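You operate a simulated robot arm through the tools that you are given. There is no shell and no other tool.

You are at the controls of a simulated robot arm. One attempt, no reset.

JOB
Rebuild the valve on the valve block with the green plunger.
Fine: swing the clamp aside; coil, sleeve and black plunger go to their bays, the black one stays in OLD; sleeve, coil and clamp go back. Set down upright: black plunger.

It is judged by the outcome, as a careful person would: the job done as asked, and still so three seconds after it is handed in. It fails if anything else is knocked over, pushed out of place, dropped, spilled or broken.

ROBOT AND FRAMES
A 7-joint arm with a two-finger parallel gripper, fixed in place. Base frame: the origin is on the floor under the middle of its stand, x ahead of it, y to its left, z up; the work surface is at about z = 90. Units: cm, degrees, N and s.
It reaches about 124.7 cm from its shoulder. Its first joint turns from -132.0 to 132.0 degrees. Payload 3.91 kg.
The TCP is the grasp point between the finger pads, 3 cm short of the fingertips. In the tool frame z runs along the fingers and y along their closing line. Largest opening 11 cm; finger width 2, thickness 1; the body of the gripper, 4.8 by 11.2 cm, starts 5.5 cm behind the TCP.
Orientation is told as [roll, pitch, yaw] about the base's x, y, z axes, in that order, counted from this pose: with the fingers straight down and closing along the base's y, the tool's x points along the base's -x, its y along +y and its z along -z.

CONTROLS
- The arm moves only by the tool nudge_tool. Its argument "series" is a list of rows, each an object of numbers (a shift or turn left out is 0, a gripper value left out holds the last): "x", "y", "z": the shift along the tool's x, y, z in cm; "wx", "wy", "wz": the turn, a rotation vector about the tool's x, y, z in degrees; "claw": the gripper command, from -1 (shut) to 1 (fully open), values between in proportion. In form: [{"x": .., "y": .., "z": .., "wx": .., "wy": .., "wz": .., "claw": ..}, ...]. A call has 1 to 20 rows; each row is the pose to reach, as a shift and turn from the pose commanded when the call began, along the tool's axes at that moment. Rows are played at 5 a second. More than 5 cm and 8.6 degrees between two rows, or a gripper value outside its range, and nothing of the call is played. A pose out of reach is approached as far as the arm can. The call stops where the force on the tool passes 90 N (or 10 N more than at its start, if that is more) or the arm is blocked; 0.2 s more then pass. The fingers move at their own pace (about 10.8 cm/s each) and stop on an object; they squeeze with about 33 N. The grip force told is the motor's: it shows also when the fingers shut on nothing. Time passes only in rows, and 0.2 s behind the last, so rows that repeat a pose let the fingers close. The reply holds the time, the measured pose of the TCP, the force on the tool along the base axes, the opening and the grip force, in the units named above and with some noise, with the torque about the TCP (base axes, N m) and any sound that the robot's microphone picked up, and new pictures: "pictures" is both (left out), scene, wrist or none.
- Cameras (640 x 400 px; columns grow to the right, rows downward): "scene" is fixed at [39.83, 49.95, 170.65]; the picture's right is [-0.62, -0.78, 0.00], its down [-0.71, 0.57, -0.40] and it looks along [0.31, -0.25, -0.92] (base axes); focal length 320 px, centre (320, 200). "wrist" rides on the gripper at [7.2, 1.7, -10.3] in the tool frame; the picture's right is [-0.23, 0.97, 0.00], its down [-0.76, -0.18, -0.62] and it looks along [-0.61, -0.14, 0.78] (tool axes); focal length 222 px, centre (320, 200). There is no depth. A picture from a camera that has moved, and an enlarged one, comes with that camera's place and axes in the base frame and with its lens.
- inspect(camera, box): a new picture of the part [left, top, right, bottom] of that camera's present view, enlarged. No time passes.
- hand_in(): hands the job in; it is judged then, once.

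Places have to be worked out from the pictures, the camera data and where the tool is seen. Open the gripper and draw the arm clear of the work before you hand the job in, unless the task says otherwise.

The tools are called after ">>>" by a JSON object that holds its "op" and its "data". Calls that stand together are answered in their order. nudge_tool: Moves the arm, as the interface text tells. Its arguments: {"type":"object","properties":{"series":{"type":"array"},"pictures":{"type":"string","enum":["both","scene","wrist","none"]}},"required":["series"]} The other tools are called the same way: inspect (camera, box) takes an enlarged picture of a part of a camera's view; hand_in () hands the job in.

At the start:

```text
time: 0.0
tcp_pos: [68.51, 27.66, 129.62]
tool_rot: [-0.1, 0.0, 0.0]
force: [0.0, -0.1, -0.4]
wrist_torque: [-0.01, 0.01, 0.02]
gripper_width: 11.01
grasp_force: 0.0
```

scene: 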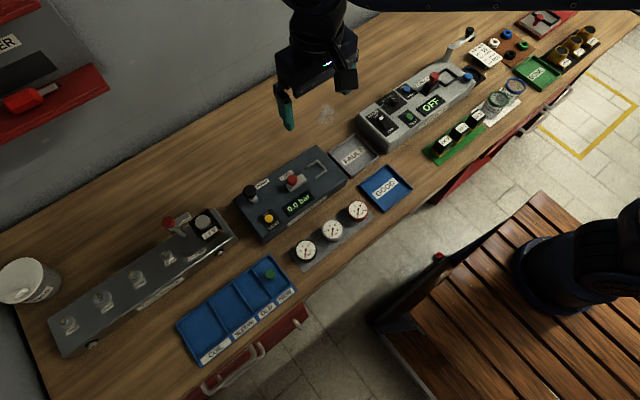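
wrist: 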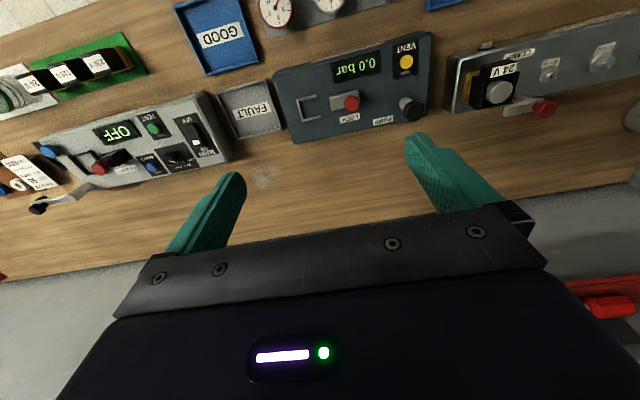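

I start by taking enlarged looks at the valve block and the blue tray, which appear at the left of the scene picture.

>>> {"op": "inspect", "data": {"camera": "scene", "box": [140, 190, 300, 290]}}

>>> {"op": "inspect", "data": {"camera": "scene", "box": [160, 240, 320, 370]}}

>>> {"op": "inspect", "data": {"camera": "scene", "box": [0, 190, 250, 370]}}

>>> {"op": "inspect", "data": {"camera": "wrist", "box": [430, 20, 640, 150]}}

```text
4.00 times, centred on (220, 240) of scene
camera zoom: at [39.83, 49.95, 170.65], right [-0.62, -0.78, 0.0], down [-0.71, 0.57, -0.4], along [0.31, -0.25, -0.92], focal length 1278 px, centre (720, 40)
```

zoom: 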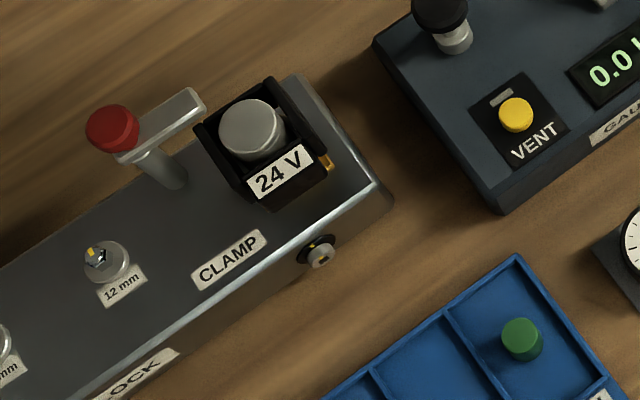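

```text
3.08 times, centred on (240, 305) of scene
camera zoom: at [39.83, 49.95, 170.65], right [-0.62, -0.78, 0.0], down [-0.71, 0.57, -0.4], along [0.31, -0.25, -0.92], focal length 984 px, centre (566, -123)
```

zoom: 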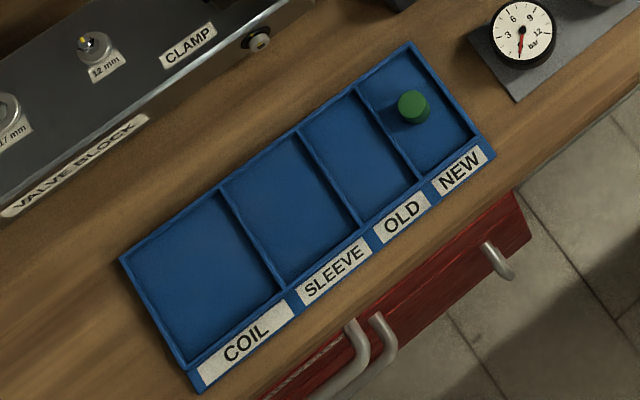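

```text
2.22 times, centred on (125, 280) of scene
camera zoom: at [39.83, 49.95, 170.65], right [-0.62, -0.78, 0.0], down [-0.71, 0.57, -0.4], along [0.31, -0.25, -0.92], focal length 710 px, centre (753, 22)
```

zoom: 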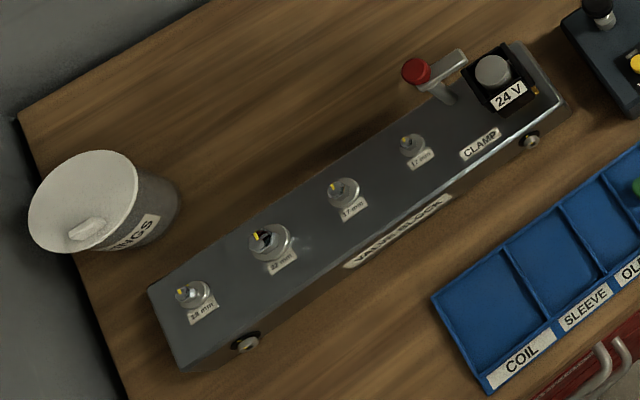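

```text
3.05 times, centred on (535, 85) of wrist
camera zoom: at [61.54, 29.36, 139.9], right [0.23, 0.97, 0.0], down [0.76, -0.18, 0.62], along [0.61, -0.14, -0.78], focal length 677 px, centre (-335, 550)
```

zoom: 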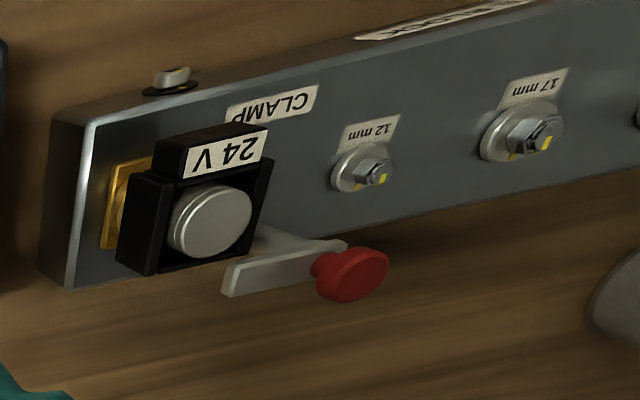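

The valve block sits around x≈76, y≈55, with the coil cap near z≈101; the clamp lever with the red knob is beside it. I move to a viewing pose higher up and further left to see the clamp and coil with the wrist camera.

>>> {"op": "nudge_tool", "data": {"series": [{"x": 1.5, "y": 4, "z": 0.5}, {"x": 3, "y": 8, "z": 1}, {"x": 4.6, "y": 12, "z": 1.5}, {"x": 6.2, "y": 16, "z": 2}, {"x": 7.8, "y": 20, "z": 2.5}, {"x": 9.4, "y": 24, "z": 3}, {"x": 11, "y": 28, "z": 3.5}, {"x": 12.5, "y": 32, "z": 3.9}, {"x": 12.5, "y": 32, "z": 3.9}]}}

```text
time: 2.0
tcp_pos: [56.25, 59.62, 125.64]
tool_rot: [0.0, 0.0, 0.1]
force: [0.0, -0.4, -0.5]
wrist_torque: [-0.02, -0.02, 0.02]
gripper_width: 10.99
grasp_force: 0.0
camera wrist: at [49.13, 61.43, 135.97], right [0.23, 0.97, 0.0], down [0.76, -0.18, 0.62], along [0.61, -0.14, -0.78], focal length 222 px, centre (320, 200)
```

scene: 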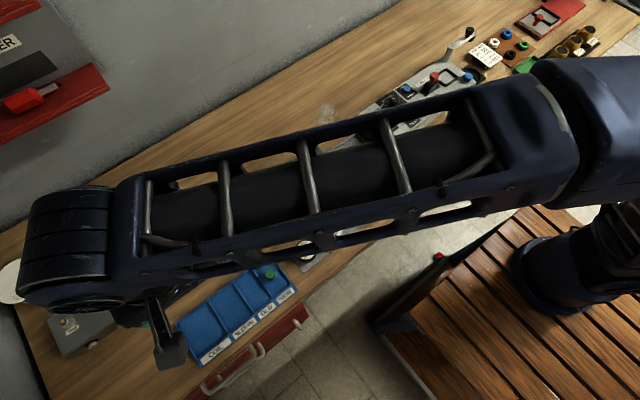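
wrist: 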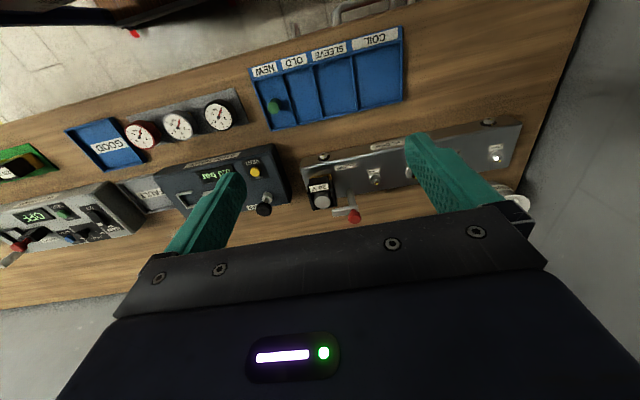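

The coil is centered in the wrist view. I enlarge that region to understand the clamp geometry.

>>> {"op": "inspect", "data": {"camera": "wrist", "box": [280, 150, 400, 240]}}

>>> {"op": "inspect", "data": {"camera": "wrist", "box": [240, 20, 420, 140]}}

```text
4.44 times, centred on (340, 195) of wrist
camera zoom: at [49.13, 61.43, 135.97], right [0.23, 0.97, 0.0], down [0.76, -0.18, 0.62], along [0.61, -0.14, -0.78], focal length 987 px, centre (231, 222)
```

zoom: 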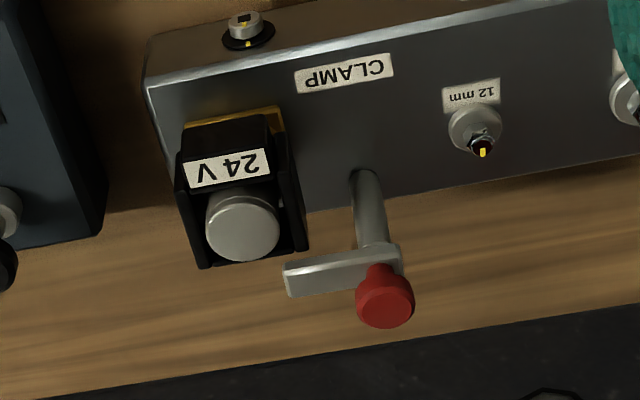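

```text
3.33 times, centred on (330, 80) of wrist
camera zoom: at [49.13, 61.43, 135.97], right [0.23, 0.97, 0.0], down [0.76, -0.18, 0.62], along [0.61, -0.14, -0.78], focal length 740 px, centre (287, 600)
```

zoom: 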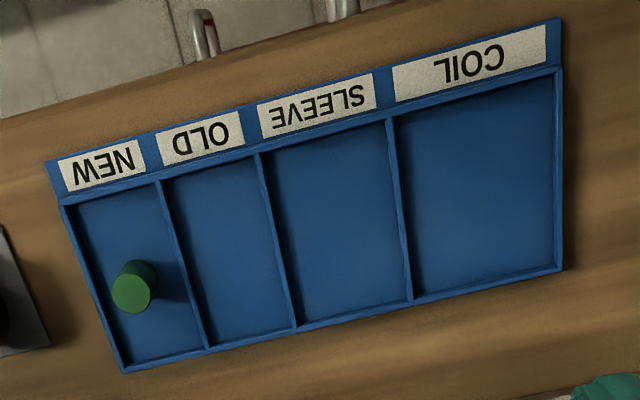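

The clamp is a vertical post (about x≈78, y≈61) with a horizontal bar and red knob at z≈105. I need a near-vertical view to judge the bar relative to the coil, so I tilt the tool about its y and move over the block.

>>> {"op": "nudge_tool", "data": {"series": [{"x": -2, "y": -0.2, "z": 0, "wy": 3.75}, {"x": -4, "y": -0.4, "z": 0, "wy": 7.5}, {"x": -6, "y": -0.6, "z": 0.5, "wy": 11.25}, {"x": -8, "y": -0.8, "z": 1, "wy": 15}, {"x": -10, "y": -1, "z": 1.5, "wy": 18.75}, {"x": -12, "y": -1.2, "z": 2, "wy": 22.5}, {"x": -14, "y": -1.4, "z": 2.5, "wy": 26.25}, {"x": -15.75, "y": -1.6, "z": 3, "wy": 30}, {"x": -15.75, "y": -1.6, "z": 3, "wy": 30}]}}

```text
time: 4.0
tcp_pos: [71.91, 58.0, 122.67]
tool_rot: [0.0, 30.0, -0.1]
force: [0.9, 0.2, 0.1]
wrist_torque: [-0.01, -0.01, -0.01]
gripper_width: 11.0
grasp_force: 0.0
camera wrist: at [70.92, 59.78, 135.21], right [0.2, 0.97, -0.11], down [0.97, -0.18, 0.16], along [0.13, -0.14, -0.98], focal length 222 px, centre (320, 200)
```

scene: 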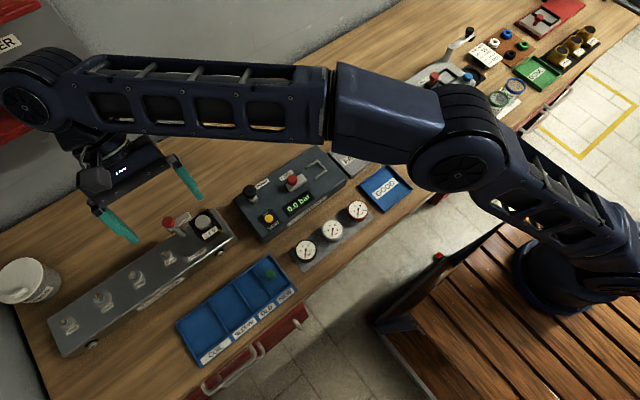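
wrist: 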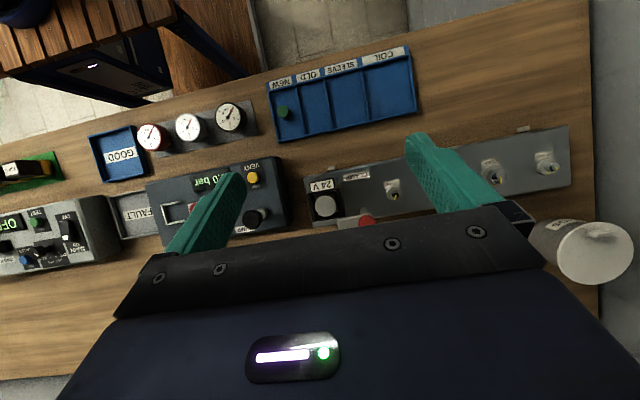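

>>> {"op": "inspect", "data": {"camera": "wrist", "box": [280, 150, 400, 240]}}

>>> {"op": "inspect", "data": {"camera": "scene", "box": [140, 195, 260, 270]}}

```text
4.44 times, centred on (340, 195) of wrist
camera zoom: at [70.92, 59.78, 135.21], right [0.2, 0.97, -0.11], down [0.97, -0.18, 0.16], along [0.13, -0.14, -0.98], focal length 987 px, centre (231, 222)
```

zoom: 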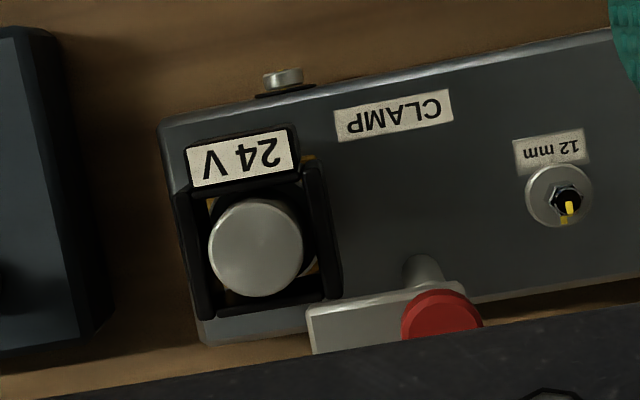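

```text
5.33 times, centred on (200, 232) of scene
camera zoom: at [39.83, 49.95, 170.65], right [-0.62, -0.78, 0.0], down [-0.71, 0.57, -0.4], along [0.31, -0.25, -0.92], focal length 1705 px, centre (960, 27)
```

zoom: 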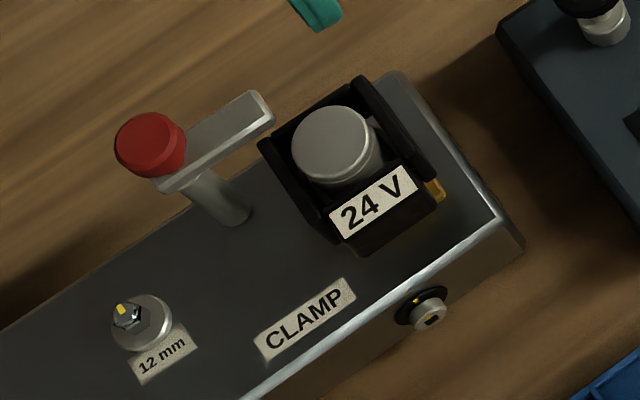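

Triangulating: knob ≈(79.05, 61.1, 105), bar tip ≈(79.2, 56.8, 103), sleeve/coil axis ≈(76.5, 55.5), so the bar seems to just overlap the coil's back-left corner. I go to a low front view to check heights.

>>> {"op": "nudge_tool", "data": {"series": [{"x": 0.1, "y": 0.1, "z": 2, "wy": -6.6}, {"x": 0.2, "y": 0.2, "z": 4.1, "wy": -13.2}, {"x": 0.3, "y": 0.3, "z": 6.2, "wy": -19.8}, {"x": 0.4, "y": 0.5, "z": 8.3, "wy": -26.4}, {"x": 0.5, "y": 0.6, "z": 10.4, "wy": -33}, {"x": 0.6, "y": 0.7, "z": 12.5, "wy": -39.6}, {"x": 0.7, "y": 0.8, "z": 14.6, "wy": -46.2}, {"x": 0.7, "y": 0.9, "z": 16.6, "wy": -53}, {"x": 0.7, "y": 1, "z": 18.5, "wy": -60}, {"x": 0.7, "y": 1, "z": 18.5, "wy": -60}]}}

>>> {"op": "inspect", "data": {"camera": "wrist", "box": [240, 120, 440, 245]}}

```text
time: 6.2
tcp_pos: [61.98, 58.95, 107.02]
tool_rot: [-0.1, -30.0, 0.0]
force: [-0.8, 1.2, -0.7]
wrist_torque: [0.02, 0.02, 0.0]
gripper_width: 11.01
grasp_force: 0.0
camera wrist: at [50.72, 60.77, 112.29], right [0.2, 0.97, 0.11], down [0.35, -0.18, 0.92], along [0.92, -0.14, -0.37], focal length 222 px, centre (320, 200)
```

scene: 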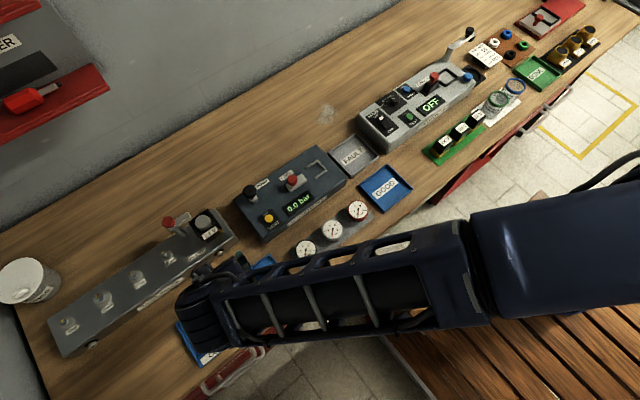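
wrist: 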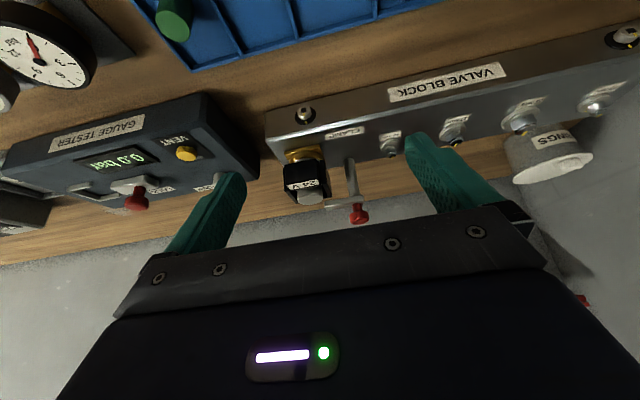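

```text
3.20 times, centred on (340, 182) of wrist
camera zoom: at [50.72, 60.77, 112.29], right [0.2, 0.97, 0.11], down [0.35, -0.18, 0.92], along [0.92, -0.14, -0.37], focal length 711 px, centre (256, 256)
```

zoom: 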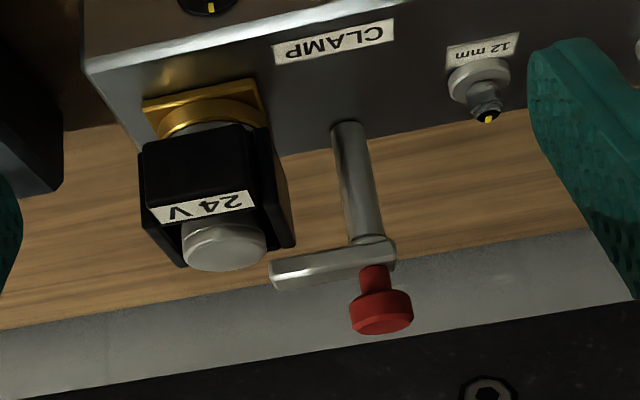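

>>> {"op": "inspect", "data": {"camera": "wrist", "box": [275, 140, 385, 230]}}

```text
4.44 times, centred on (330, 185) of wrist
camera zoom: at [50.72, 60.77, 112.29], right [0.2, 0.97, 0.11], down [0.35, -0.18, 0.92], along [0.92, -0.14, -0.37], focal length 987 px, centre (276, 267)
```

zoom: 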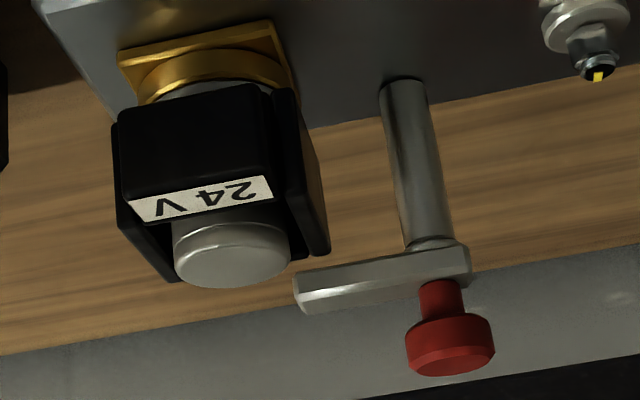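

Heights now: block top ≈95.3, coil plates top ≈100.5, silver sleeve top ≈101.5, clamp bar z≈101.2–102.6 just over the coil's back-left corner, knob head ≈103.7–105 on the pivot at about (79.2, 61.15). I straighten the tool and rise, before going to the knob.

>>> {"op": "nudge_tool", "data": {"series": [{"x": -2.5, "y": 0.3, "z": -1.8, "wy": 5}, {"x": -5, "y": 0.6, "z": -3.6, "wy": 10}, {"x": -7.6, "y": 1, "z": -4.5, "wy": 15}, {"x": -10.1, "y": 1.4, "z": -5.4, "wy": 20}, {"x": -12.6, "y": 1.8, "z": -6, "wy": 25}, {"x": -15.16, "y": 2.2, "z": -6.26, "wy": 30}, {"x": -15.16, "y": 2.2, "z": -6.26, "wy": 30}], "pictures": "none"}}

```text
time: 7.8
tcp_pos: [72.04, 61.08, 120.02]
tool_rot: [0.0, 0.0, 0.1]
force: [-0.4, -0.2, -0.6]
wrist_torque: [0.0, -0.01, 0.0]
gripper_width: 10.99
grasp_force: 0.0
```

Now I turn the tool so the fingers close along x (yaw −90) above the knob, with the gripper partly closed.

>>> {"op": "nudge_tool", "data": {"series": [{"x": -0.65, "z": 0.4, "wz": 8.2, "claw": 0}, {"x": -1.3, "z": 0.7, "wz": 16.4}, {"x": -1.95, "z": 1.1, "wz": 24.6}, {"x": -2.6, "z": 1.5, "wz": 32.8}, {"x": -3.25, "z": 1.8, "wz": 41}, {"x": -3.9, "z": 2.2, "wz": 49.2}, {"x": -4.55, "z": 2.5, "wz": 57.4}, {"x": -5.2, "z": 2.9, "wz": 65.6}, {"x": -5.85, "z": 3.3, "wz": 73.8}, {"x": -6.5, "z": 3.6, "wz": 82}, {"x": -7.16, "y": 0.07, "z": 4, "wz": 90}, {"x": -7.16, "y": 0.07, "z": 4, "wz": 90}]}}

>>> {"op": "inspect", "data": {"camera": "wrist", "box": [240, 120, 440, 245]}}

>>> {"op": "inspect", "data": {"camera": "scene", "box": [120, 180, 280, 280]}}

```text
time: 10.4
tcp_pos: [79.19, 61.15, 116.09]
tool_rot: [0.0, 0.0, -90.1]
force: [-0.1, 0.4, 0.0]
wrist_torque: [0.01, 0.0, 0.0]
gripper_width: 5.5
grasp_force: 0.0
camera wrist: at [81.06, 68.6, 126.34], right [0.97, -0.23, 0.0], down [-0.18, -0.76, 0.62], along [-0.14, -0.61, -0.78], focal length 222 px, centre (320, 200)
```

scene: 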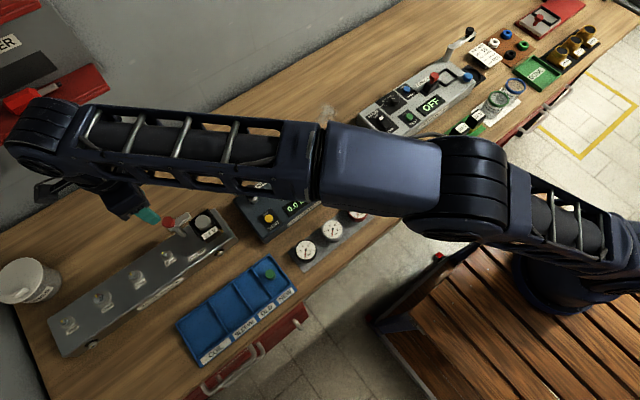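
wrist: 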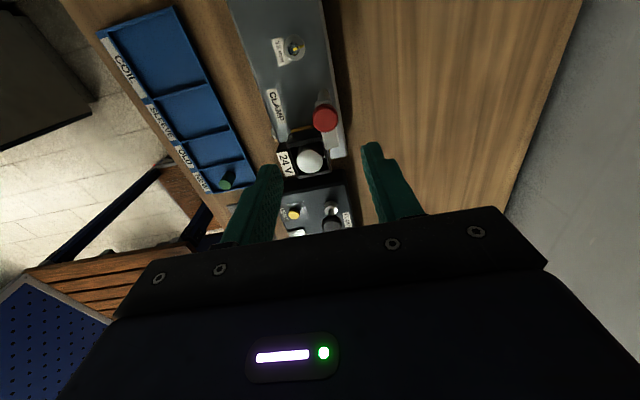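

```text
3.20 times, centred on (340, 182) of wrist
camera zoom: at [81.06, 68.6, 126.34], right [0.97, -0.23, 0.0], down [-0.18, -0.76, 0.62], along [-0.14, -0.61, -0.78], focal length 711 px, centre (256, 256)
```

zoom: 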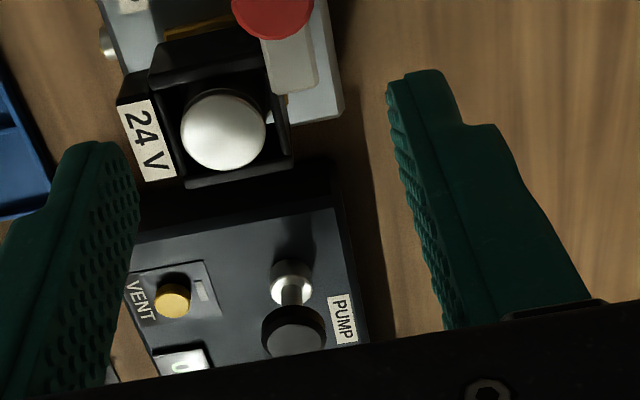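

```text
4.00 times, centred on (200, 230) of scene
camera zoom: at [39.83, 49.95, 170.65], right [-0.62, -0.78, 0.0], down [-0.71, 0.57, -0.4], along [0.31, -0.25, -0.92], focal length 1278 px, centre (800, 80)
```

zoom: 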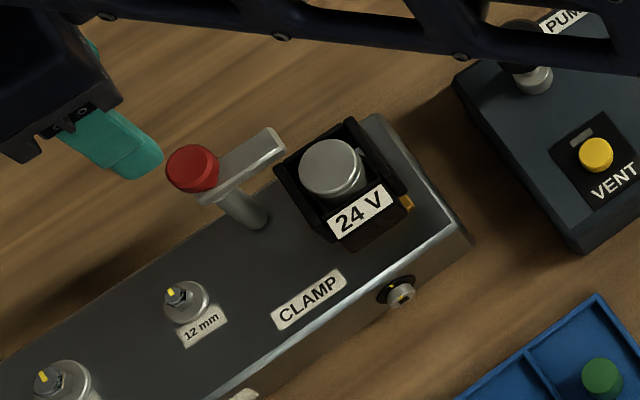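

>>> {"op": "inspect", "data": {"camera": "wrist", "box": [270, 80, 390, 155]}}

```text
5.33 times, centred on (330, 118) of wrist
camera zoom: at [81.06, 68.6, 126.34], right [0.97, -0.23, 0.0], down [-0.18, -0.76, 0.62], along [-0.14, -0.61, -0.78], focal length 1185 px, centre (267, 640)
```

zoom: 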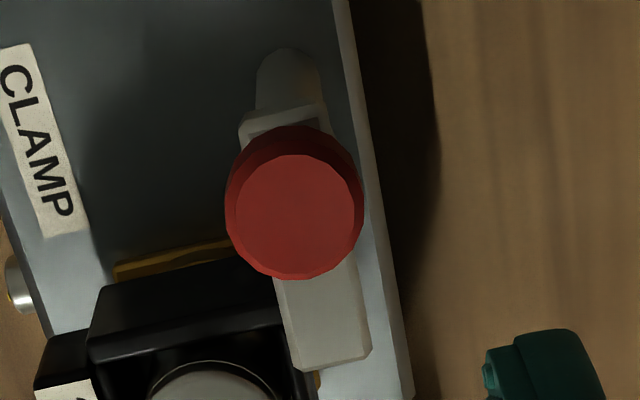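

From this view the knob axis appears about 0.4–0.5 cm further in +x than the tool axis, y agrees. I shift +0.4 in x and descend to just above the knob for a better check.

>>> {"op": "nudge_tool", "data": {"series": [{"y": 0.2, "z": 2}, {"y": 0.4, "z": 4}, {"y": 0.4, "z": 6.5}, {"y": 0.4, "z": 6.5}]}}

>>> {"op": "inspect", "data": {"camera": "wrist", "box": [240, 100, 420, 220]}}

>>> {"op": "inspect", "data": {"camera": "scene", "box": [120, 180, 240, 255]}}

```text
time: 11.4
tcp_pos: [79.52, 61.22, 109.6]
tool_rot: [0.0, 0.0, -90.1]
force: [-0.4, -0.3, 0.9]
wrist_torque: [0.01, 0.02, 0.0]
gripper_width: 5.5
grasp_force: 0.0
camera wrist: at [81.44, 68.52, 119.83], right [0.97, -0.23, 0.0], down [-0.18, -0.76, 0.62], along [-0.14, -0.61, -0.78], focal length 222 px, centre (320, 200)
```

scene: 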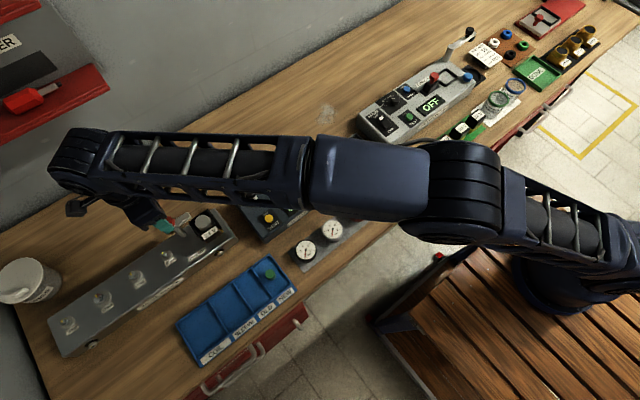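
wrist: 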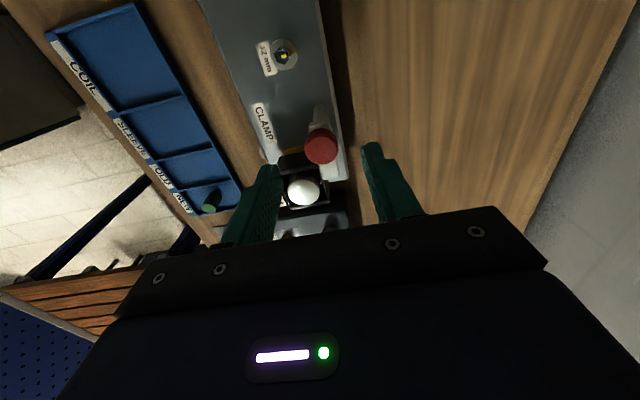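

```text
3.33 times, centred on (330, 160) of wrist
camera zoom: at [81.44, 68.52, 119.83], right [0.97, -0.23, 0.0], down [-0.18, -0.76, 0.62], along [-0.14, -0.61, -0.78], focal length 740 px, centre (287, 333)
```

zoom: 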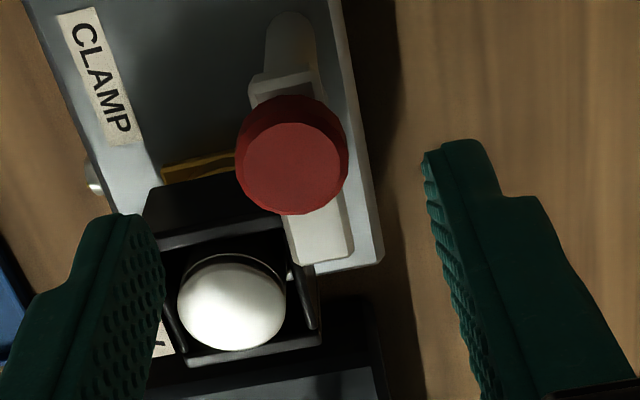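

```text
5.33 times, centred on (180, 218) of scene
camera zoom: at [39.83, 49.95, 170.65], right [-0.62, -0.78, 0.0], down [-0.71, 0.57, -0.4], along [0.31, -0.25, -0.92], focal length 1705 px, centre (1067, 107)
```

zoom: 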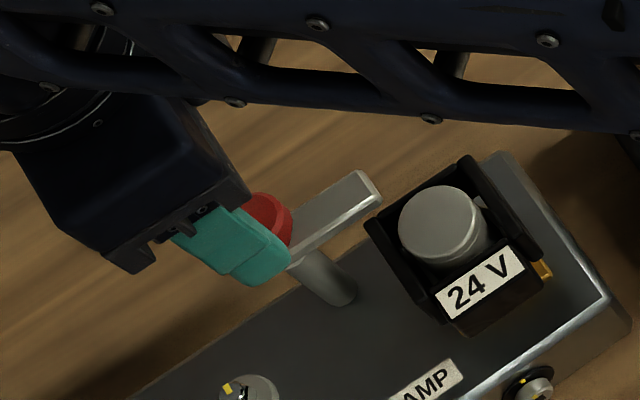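

The knob is now within about 0.15 cm of the tool axis. I correct slightly, descend so the pads span the knob head and straddle the bar, then close.

>>> {"op": "nudge_tool", "data": {"series": [{"x": 0.1, "y": 0.12, "z": 2.2}, {"x": 0.1, "y": 0.12, "z": 4.4}, {"x": 0.1, "y": 0.12, "z": 4.4, "claw": -0.4}, {"x": 0.1, "y": 0.12, "z": 4.4, "claw": -1}, {"x": 0.1, "y": 0.12, "z": 4.4, "claw": -1}, {"x": 0.1, "y": 0.12, "z": 4.4, "claw": -1}], "pictures": "wrist"}}

```text
time: 12.8
tcp_pos: [79.61, 61.48, 105.14]
tool_rot: [0.0, 0.0, -90.0]
force: [-2.9, -1.4, 1.7]
wrist_torque: [0.14, 0.71, 0.01]
gripper_width: 2.55
grasp_force: 45.0
camera wrist: at [81.56, 68.69, 115.45], right [0.97, -0.23, 0.0], down [-0.18, -0.76, 0.62], along [-0.14, -0.61, -0.78], focal length 222 px, centre (320, 200)
```

wrist: 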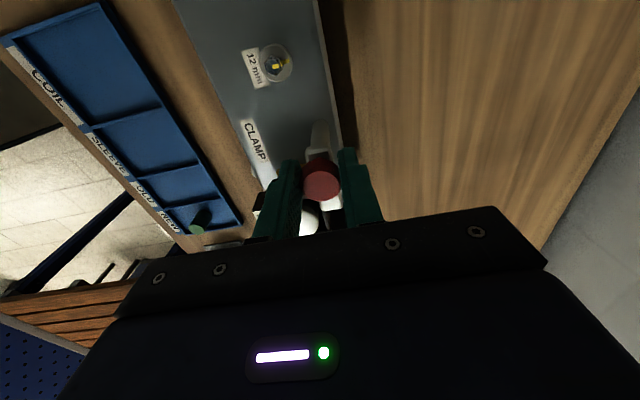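

The knob is held (2.55 cm, low side force). I twist it counter-clockwise seen from above (bar swings toward +x, away from the coil), starting with a small turn to feel the resistance.

>>> {"op": "nudge_tool", "data": {"series": [{"wz": -4}, {"wz": -8}, {"wz": -12}, {"wz": -16}, {"wz": -16}], "pictures": "both"}}

>>> {"op": "inspect", "data": {"camera": "wrist", "box": [240, 120, 420, 240]}}

>>> {"op": "inspect", "data": {"camera": "scene", "box": [120, 180, 240, 255]}}

```text
time: 14.0
tcp_pos: [79.64, 61.34, 105.2]
tool_rot: [-0.1, 0.0, -73.9]
force: [-11.4, -6.1, 4.8]
wrist_torque: [-1.09, 0.35, -0.02]
gripper_width: 2.55
grasp_force: 45.0
camera wrist: at [79.43, 68.87, 115.45], right [1.0, 0.05, 0.0], down [0.04, -0.78, 0.62], along [0.03, -0.62, -0.78], focal length 222 px, centre (320, 200)
```

scene: 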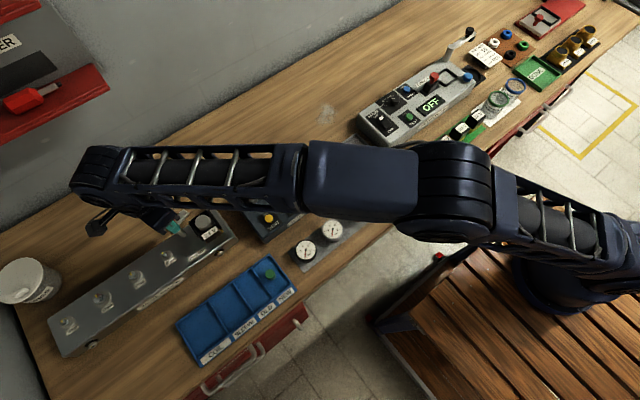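
wrist: 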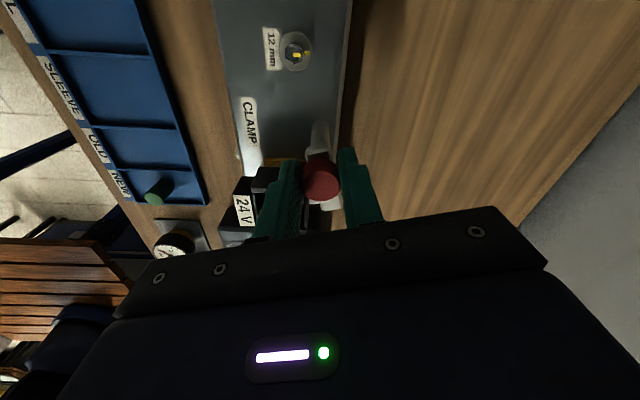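

```text
3.33 times, centred on (330, 180) of wrist
camera zoom: at [79.43, 68.87, 115.45], right [1.0, 0.05, 0.0], down [0.04, -0.78, 0.62], along [0.03, -0.62, -0.78], focal length 740 px, centre (287, 267)
```

zoom: 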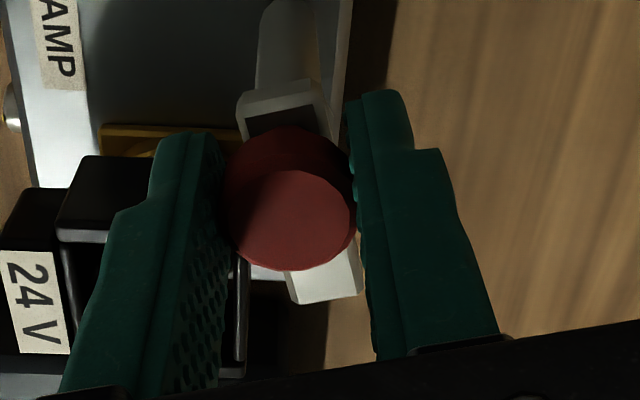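

```text
5.33 times, centred on (180, 218) of scene
camera zoom: at [39.83, 49.95, 170.65], right [-0.62, -0.78, 0.0], down [-0.71, 0.57, -0.4], along [0.31, -0.25, -0.92], focal length 1705 px, centre (1067, 107)
```

zoom: 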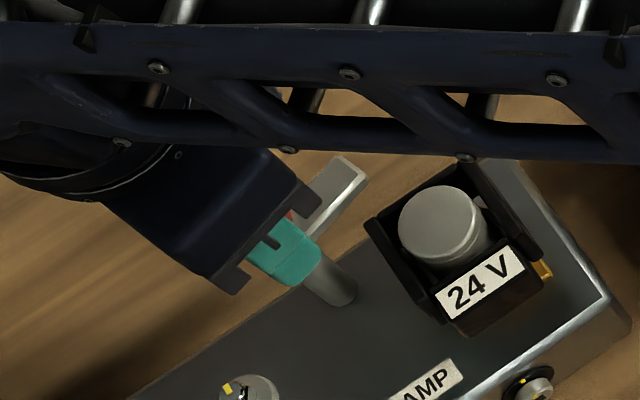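

The bar follows the twist (tip moved away from the coil). Side force rose to −11 N in x, so I ease the tool slightly in −x to see whether it relaxes before turning further.

>>> {"op": "nudge_tool", "data": {"series": [{"y": -0.1}, {"y": -0.16}, {"y": -0.16}], "pictures": "none"}}

```text
time: 14.8
tcp_pos: [79.7, 61.37, 105.12]
tool_rot: [0.2, 0.1, -74.1]
force: [15.7, 12.5, 6.1]
wrist_torque: [0.21, -0.28, 0.01]
gripper_width: 2.54
grasp_force: 45.4
```

Stiffness is about 180 N/cm, so the true centre is only ~0.07 cm off. I set that and continue the twist.

>>> {"op": "nudge_tool", "data": {"series": [{"y": 0.09}, {"y": 0.085, "wz": -6}, {"y": 0.08, "wz": -12}, {"y": 0.07, "wz": -18}, {"y": 0.06, "wz": -24}, {"y": 0.06, "wz": -24}], "pictures": "none"}}

```text
time: 16.2
tcp_pos: [79.67, 61.34, 105.11]
tool_rot: [-0.1, 0.0, -50.0]
force: [1.5, 2.3, 15.8]
wrist_torque: [-0.61, -0.21, 0.04]
gripper_width: 2.51
grasp_force: 44.8
```

Lateral forces are near zero; an upward force of 16 N has built up, so I rise by about 1 mm and continue turning.

>>> {"op": "nudge_tool", "data": {"series": [{"z": -0.08}, {"z": -0.08, "wz": -6}, {"z": -0.08, "wz": -12}, {"z": -0.08, "wz": -18}, {"z": -0.08, "wz": -24}, {"z": -0.08, "wz": -24}], "pictures": "both"}}

>>> {"op": "inspect", "data": {"camera": "scene", "box": [120, 180, 240, 255]}}

>>> {"op": "inspect", "data": {"camera": "wrist", "box": [240, 120, 420, 240]}}

```text
time: 17.6
tcp_pos: [79.48, 61.21, 105.15]
tool_rot: [-0.1, 0.1, -25.9]
force: [-18.7, -17.8, -4.3]
wrist_torque: [-0.56, -0.79, -0.05]
gripper_width: 2.54
grasp_force: 44.7
camera wrist: at [73.93, 66.05, 115.46], right [0.63, 0.78, 0.0], down [0.61, -0.49, 0.62], along [0.48, -0.39, -0.78], focal length 222 px, centre (320, 200)
```

scene: 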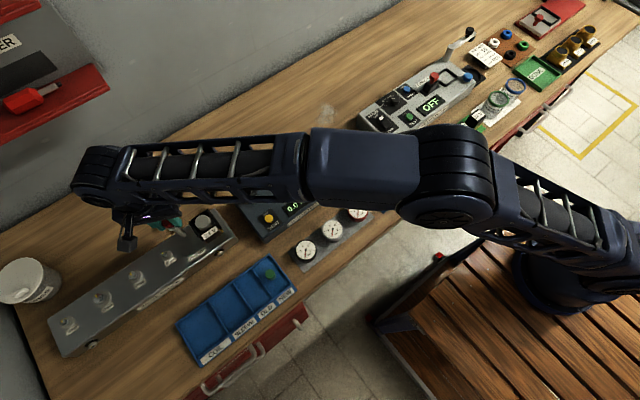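
wrist: 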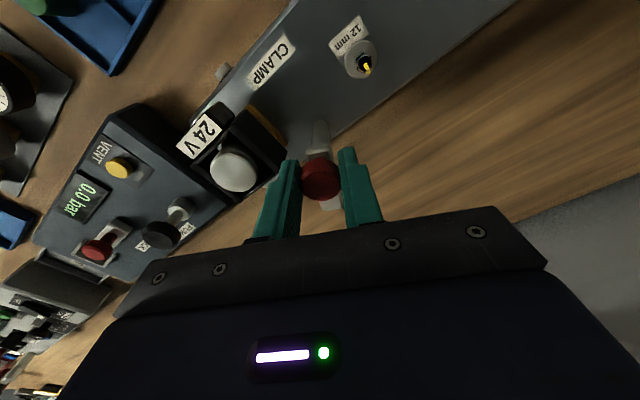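

```text
5.33 times, centred on (180, 218) of scene
camera zoom: at [39.83, 49.95, 170.65], right [-0.62, -0.78, 0.0], down [-0.71, 0.57, -0.4], along [0.31, -0.25, -0.92], focal length 1705 px, centre (1067, 107)
```

zoom: 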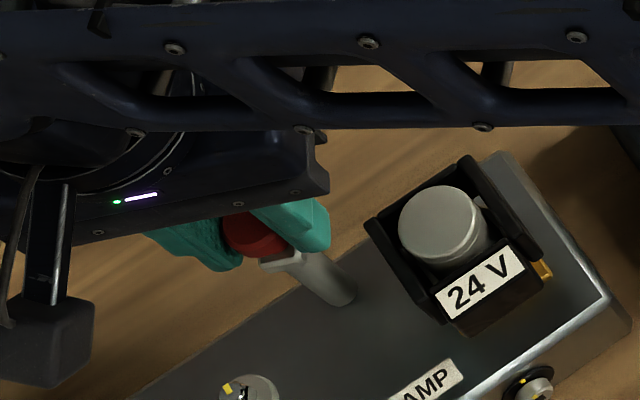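

```text
3.33 times, centred on (330, 180) of wrist
camera zoom: at [73.93, 66.05, 115.46], right [0.63, 0.78, 0.0], down [0.61, -0.49, 0.62], along [0.48, -0.39, -0.78], focal length 740 px, centre (287, 267)
```

zoom: 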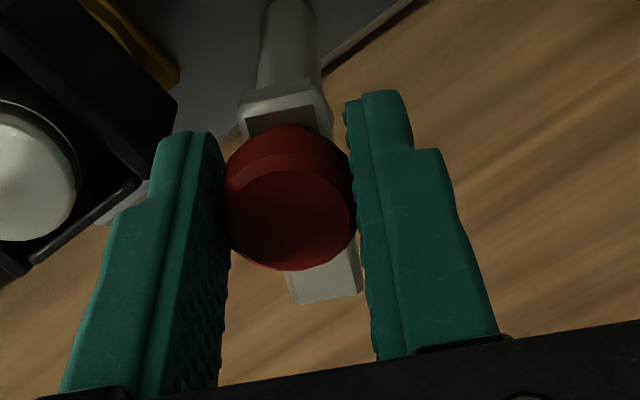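

The bar has turned about 64° and follows well. I ease by about 1 mm and finish to roughly 90°.

>>> {"op": "nudge_tool", "data": {"series": [{"x": 0.05, "y": -0.12}, {"x": 0.05, "y": -0.12, "wz": -6}, {"x": 0.05, "y": -0.13, "wz": -13}, {"x": 0.05, "y": -0.14, "wz": -20}, {"x": 0.05, "y": -0.15, "wz": -26}, {"x": 0.05, "y": -0.15, "wz": -26}], "pictures": "none"}}

```text
time: 19.0
tcp_pos: [79.58, 61.24, 105.19]
tool_rot: [-0.1, 0.1, -0.1]
force: [-9.1, -17.3, -13.1]
wrist_torque: [-0.3, -0.6, -0.07]
gripper_width: 2.51
grasp_force: 44.7
```

The clamp is turned about 90°, bar now pointing to +x, pivot ≈(79.55, 61.15). I open the fingers moderately and lift straight up.

>>> {"op": "nudge_tool", "data": {"series": [{"claw": -0.2}, {"claw": -0.1}, {"z": -2}, {"z": -6}, {"z": -10}, {"x": 2, "y": -2, "z": -13}, {"x": 4, "y": -4, "z": -15}, {"x": 4, "y": -4, "z": -15}], "pictures": "both"}}

>>> {"op": "inspect", "data": {"camera": "wrist", "box": [240, 100, 420, 220]}}

>>> {"op": "inspect", "data": {"camera": "scene", "box": [120, 180, 240, 255]}}

```text
time: 20.8
tcp_pos: [75.52, 57.19, 120.28]
tool_rot: [0.1, 0.0, -0.1]
force: [0.4, -0.6, -0.2]
wrist_torque: [-0.01, 0.02, 0.03]
gripper_width: 5.0
grasp_force: 0.0
camera wrist: at [68.43, 58.94, 130.61], right [0.23, 0.97, 0.0], down [0.76, -0.18, 0.62], along [0.61, -0.14, -0.78], focal length 222 px, centre (320, 200)
```

scene: 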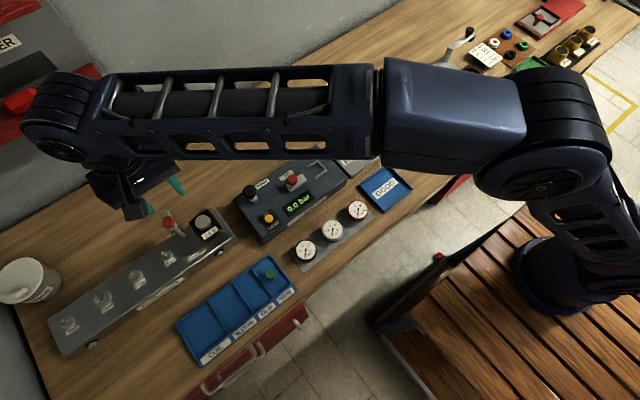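
wrist: 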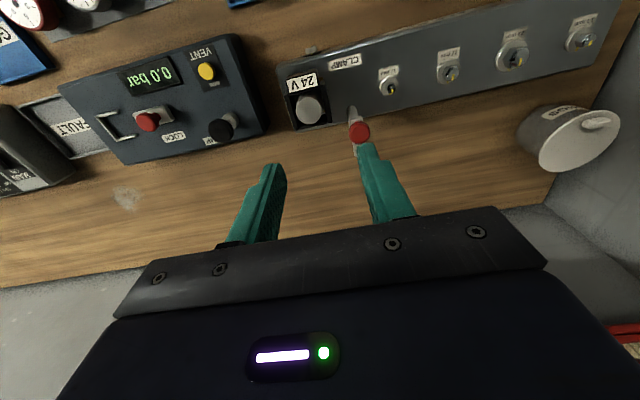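

```text
3.33 times, centred on (330, 160) of wrist
camera zoom: at [68.43, 58.94, 130.61], right [0.23, 0.97, 0.0], down [0.76, -0.18, 0.62], along [0.61, -0.14, -0.78], focal length 740 px, centre (287, 333)
```

zoom: 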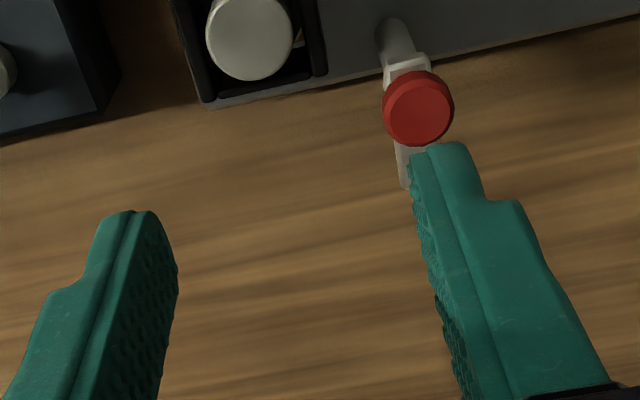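

```text
5.33 times, centred on (180, 218) of scene
camera zoom: at [39.83, 49.95, 170.65], right [-0.62, -0.78, 0.0], down [-0.71, 0.57, -0.4], along [0.31, -0.25, -0.92], focal length 1705 px, centre (1067, 107)
```

zoom: 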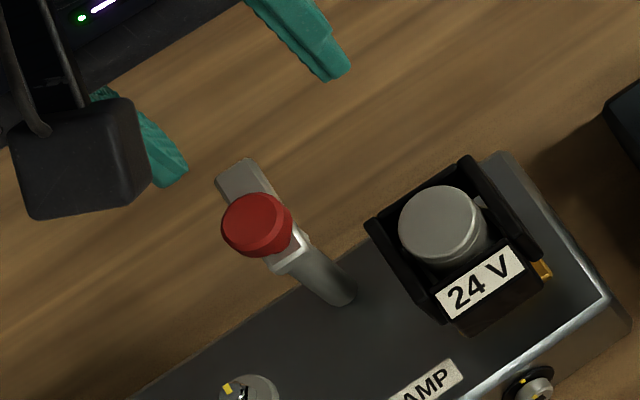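

The clamp bar now points away from the coil. The sleeve axis is around (76.6, 55.6); I move above the coil with an 8 cm opening for a closer look before gripping its side plates.

>>> {"op": "nudge_tool", "data": {"series": [{"x": -0.5, "y": -0.8, "z": 3, "claw": 0.45}, {"x": -1, "y": -1.6, "z": 6, "claw": 0.45}, {"x": -1, "y": -1.6, "z": 9, "claw": 0.45}, {"x": -1, "y": -1.6, "z": 9, "claw": 0.45}], "pictures": "both"}}

>>> {"op": "inspect", "data": {"camera": "wrist", "box": [240, 80, 420, 200]}}

>>> {"op": "inspect", "data": {"camera": "scene", "box": [140, 180, 260, 255]}}

```text
time: 21.8
tcp_pos: [76.54, 55.65, 111.18]
tool_rot: [0.1, 0.0, 0.0]
force: [0.6, 0.5, -0.5]
wrist_torque: [0.03, -0.01, 0.0]
gripper_width: 7.96
grasp_force: 0.1
camera wrist: at [69.41, 57.38, 121.46], right [0.23, 0.97, 0.0], down [0.76, -0.18, 0.62], along [0.61, -0.14, -0.78], focal length 222 px, centre (320, 200)
```

scene: 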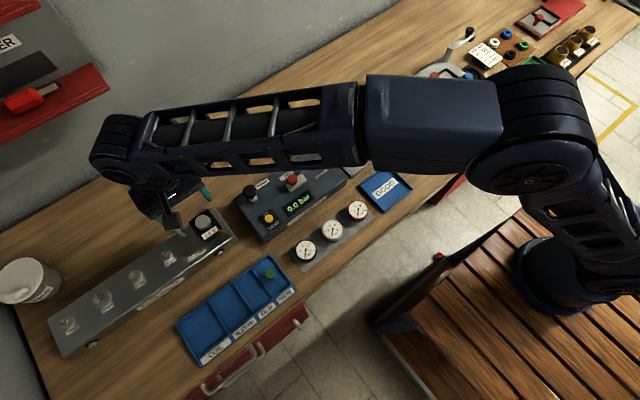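
wrist: 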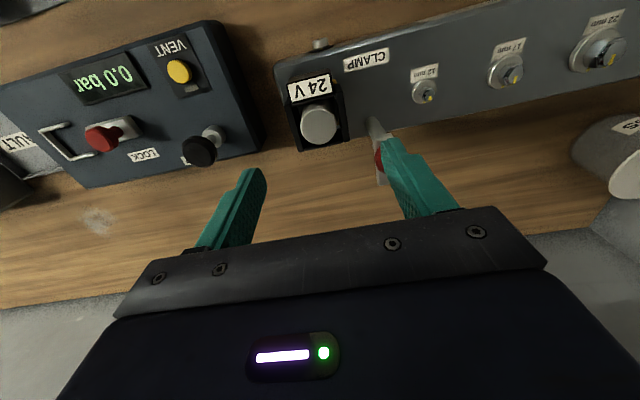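

```text
3.33 times, centred on (330, 140) of wrist
camera zoom: at [69.41, 57.38, 121.46], right [0.23, 0.97, 0.0], down [0.76, -0.18, 0.62], along [0.61, -0.14, -0.78], focal length 740 px, centre (287, 400)
```

zoom: 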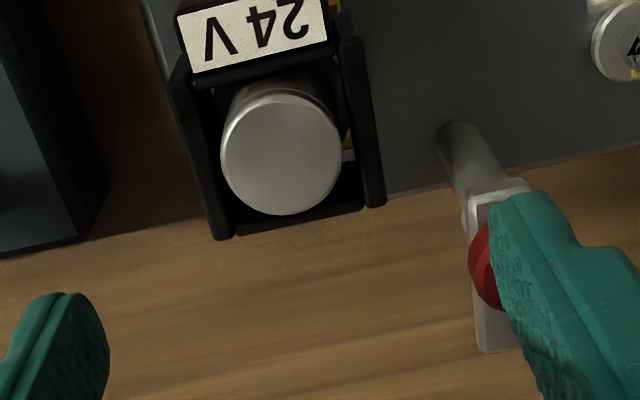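

```text
5.33 times, centred on (200, 218) of scene
camera zoom: at [39.83, 49.95, 170.65], right [-0.62, -0.78, 0.0], down [-0.71, 0.57, -0.4], along [0.31, -0.25, -0.92], focal length 1705 px, centre (960, 107)
```

zoom: 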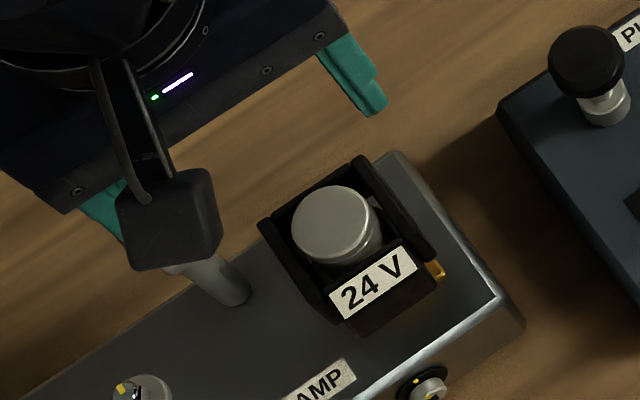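

The coil plates span y≈52.8–58.1 and x≈73.6–78.9, so I centre at (76.3, 55.5), descend to TCP z≈100.6 (tips at 97.6) and close on the side plates.

>>> {"op": "nudge_tool", "data": {"series": [{"x": 0.2, "y": -0.12, "z": 3}, {"x": 0.2, "y": -0.12, "z": 6}, {"x": 0.2, "y": -0.12, "z": 8.5}, {"x": 0.2, "y": -0.12, "z": 10.5}, {"x": 0.2, "y": -0.12, "z": 10.5}], "pictures": "wrist"}}

>>> {"op": "inspect", "data": {"camera": "wrist", "box": [220, 100, 420, 225]}}

>>> {"op": "inspect", "data": {"camera": "scene", "box": [140, 180, 260, 255]}}

```text
time: 23.0
tcp_pos: [76.36, 55.5, 100.62]
tool_rot: [0.0, 0.0, 0.1]
force: [0.1, 1.0, -0.2]
wrist_torque: [0.01, 0.01, 0.0]
gripper_width: 7.98
grasp_force: 0.1
camera wrist: at [69.23, 57.25, 110.92], right [0.23, 0.97, 0.0], down [0.76, -0.18, 0.62], along [0.61, -0.14, -0.78], focal length 222 px, centre (320, 200)
```

wrist: 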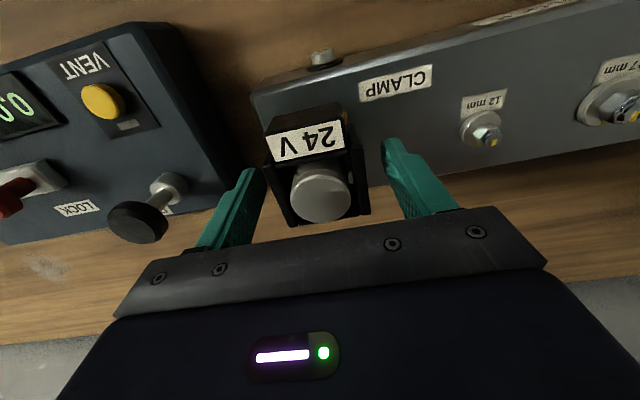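

```text
3.20 times, centred on (320, 162) of wrist
camera zoom: at [69.23, 57.25, 110.92], right [0.23, 0.97, 0.0], down [0.76, -0.18, 0.62], along [0.61, -0.14, -0.78], focal length 711 px, centre (320, 320)
```

zoom: 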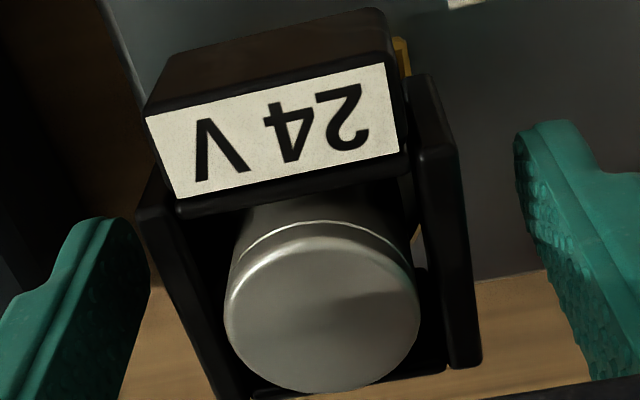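

```text
5.33 times, centred on (200, 218) of scene
camera zoom: at [39.83, 49.95, 170.65], right [-0.62, -0.78, 0.0], down [-0.71, 0.57, -0.4], along [0.31, -0.25, -0.92], focal length 1705 px, centre (960, 107)
```

zoom: 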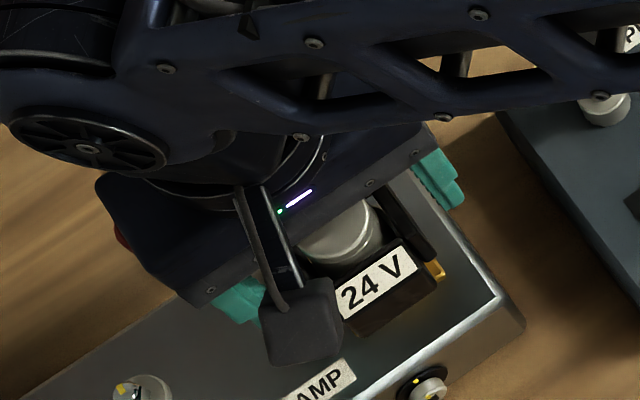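

No contact yet, and the coil sits between the fingers. I close onto the side plates.

>>> {"op": "nudge_tool", "data": {"series": [{"claw": 0.2}, {"claw": 0}, {"claw": -0.3}, {"claw": -1}, {"claw": -1}], "pictures": "wrist"}}

>>> {"op": "inspect", "data": {"camera": "wrist", "box": [220, 100, 420, 225]}}

```text
time: 24.2
tcp_pos: [76.17, 55.53, 100.69]
tool_rot: [0.0, 0.1, 0.0]
force: [-0.2, 0.1, -0.1]
wrist_torque: [0.0, -0.04, 0.0]
gripper_width: 5.35
grasp_force: 33.3
camera wrist: at [69.24, 57.25, 110.94], right [0.23, 0.97, 0.0], down [0.76, -0.18, 0.62], along [0.61, -0.14, -0.78], focal length 222 px, centre (320, 200)
```

wrist: 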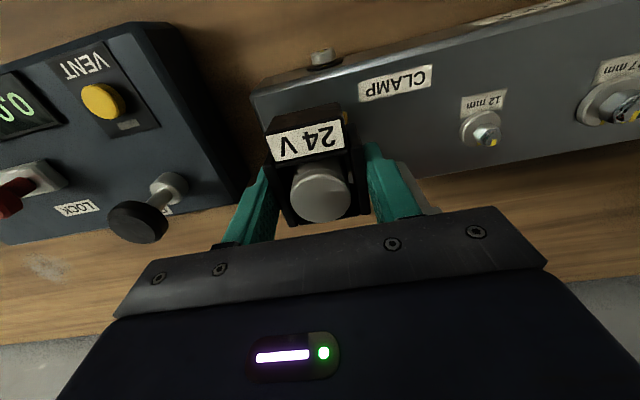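

```text
3.20 times, centred on (320, 162) of wrist
camera zoom: at [69.24, 57.25, 110.94], right [0.23, 0.97, 0.0], down [0.76, -0.18, 0.62], along [0.61, -0.14, -0.78], focal length 711 px, centre (320, 320)
```

zoom: 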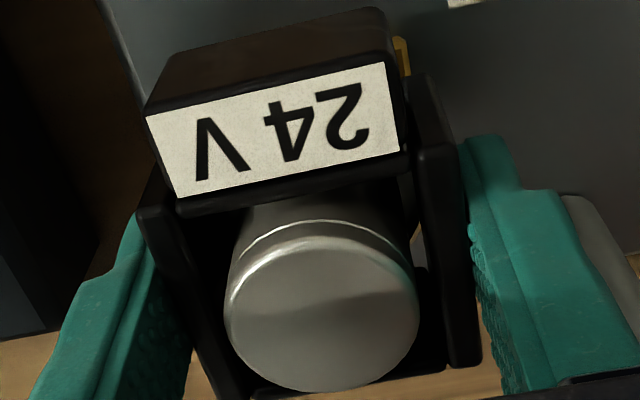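

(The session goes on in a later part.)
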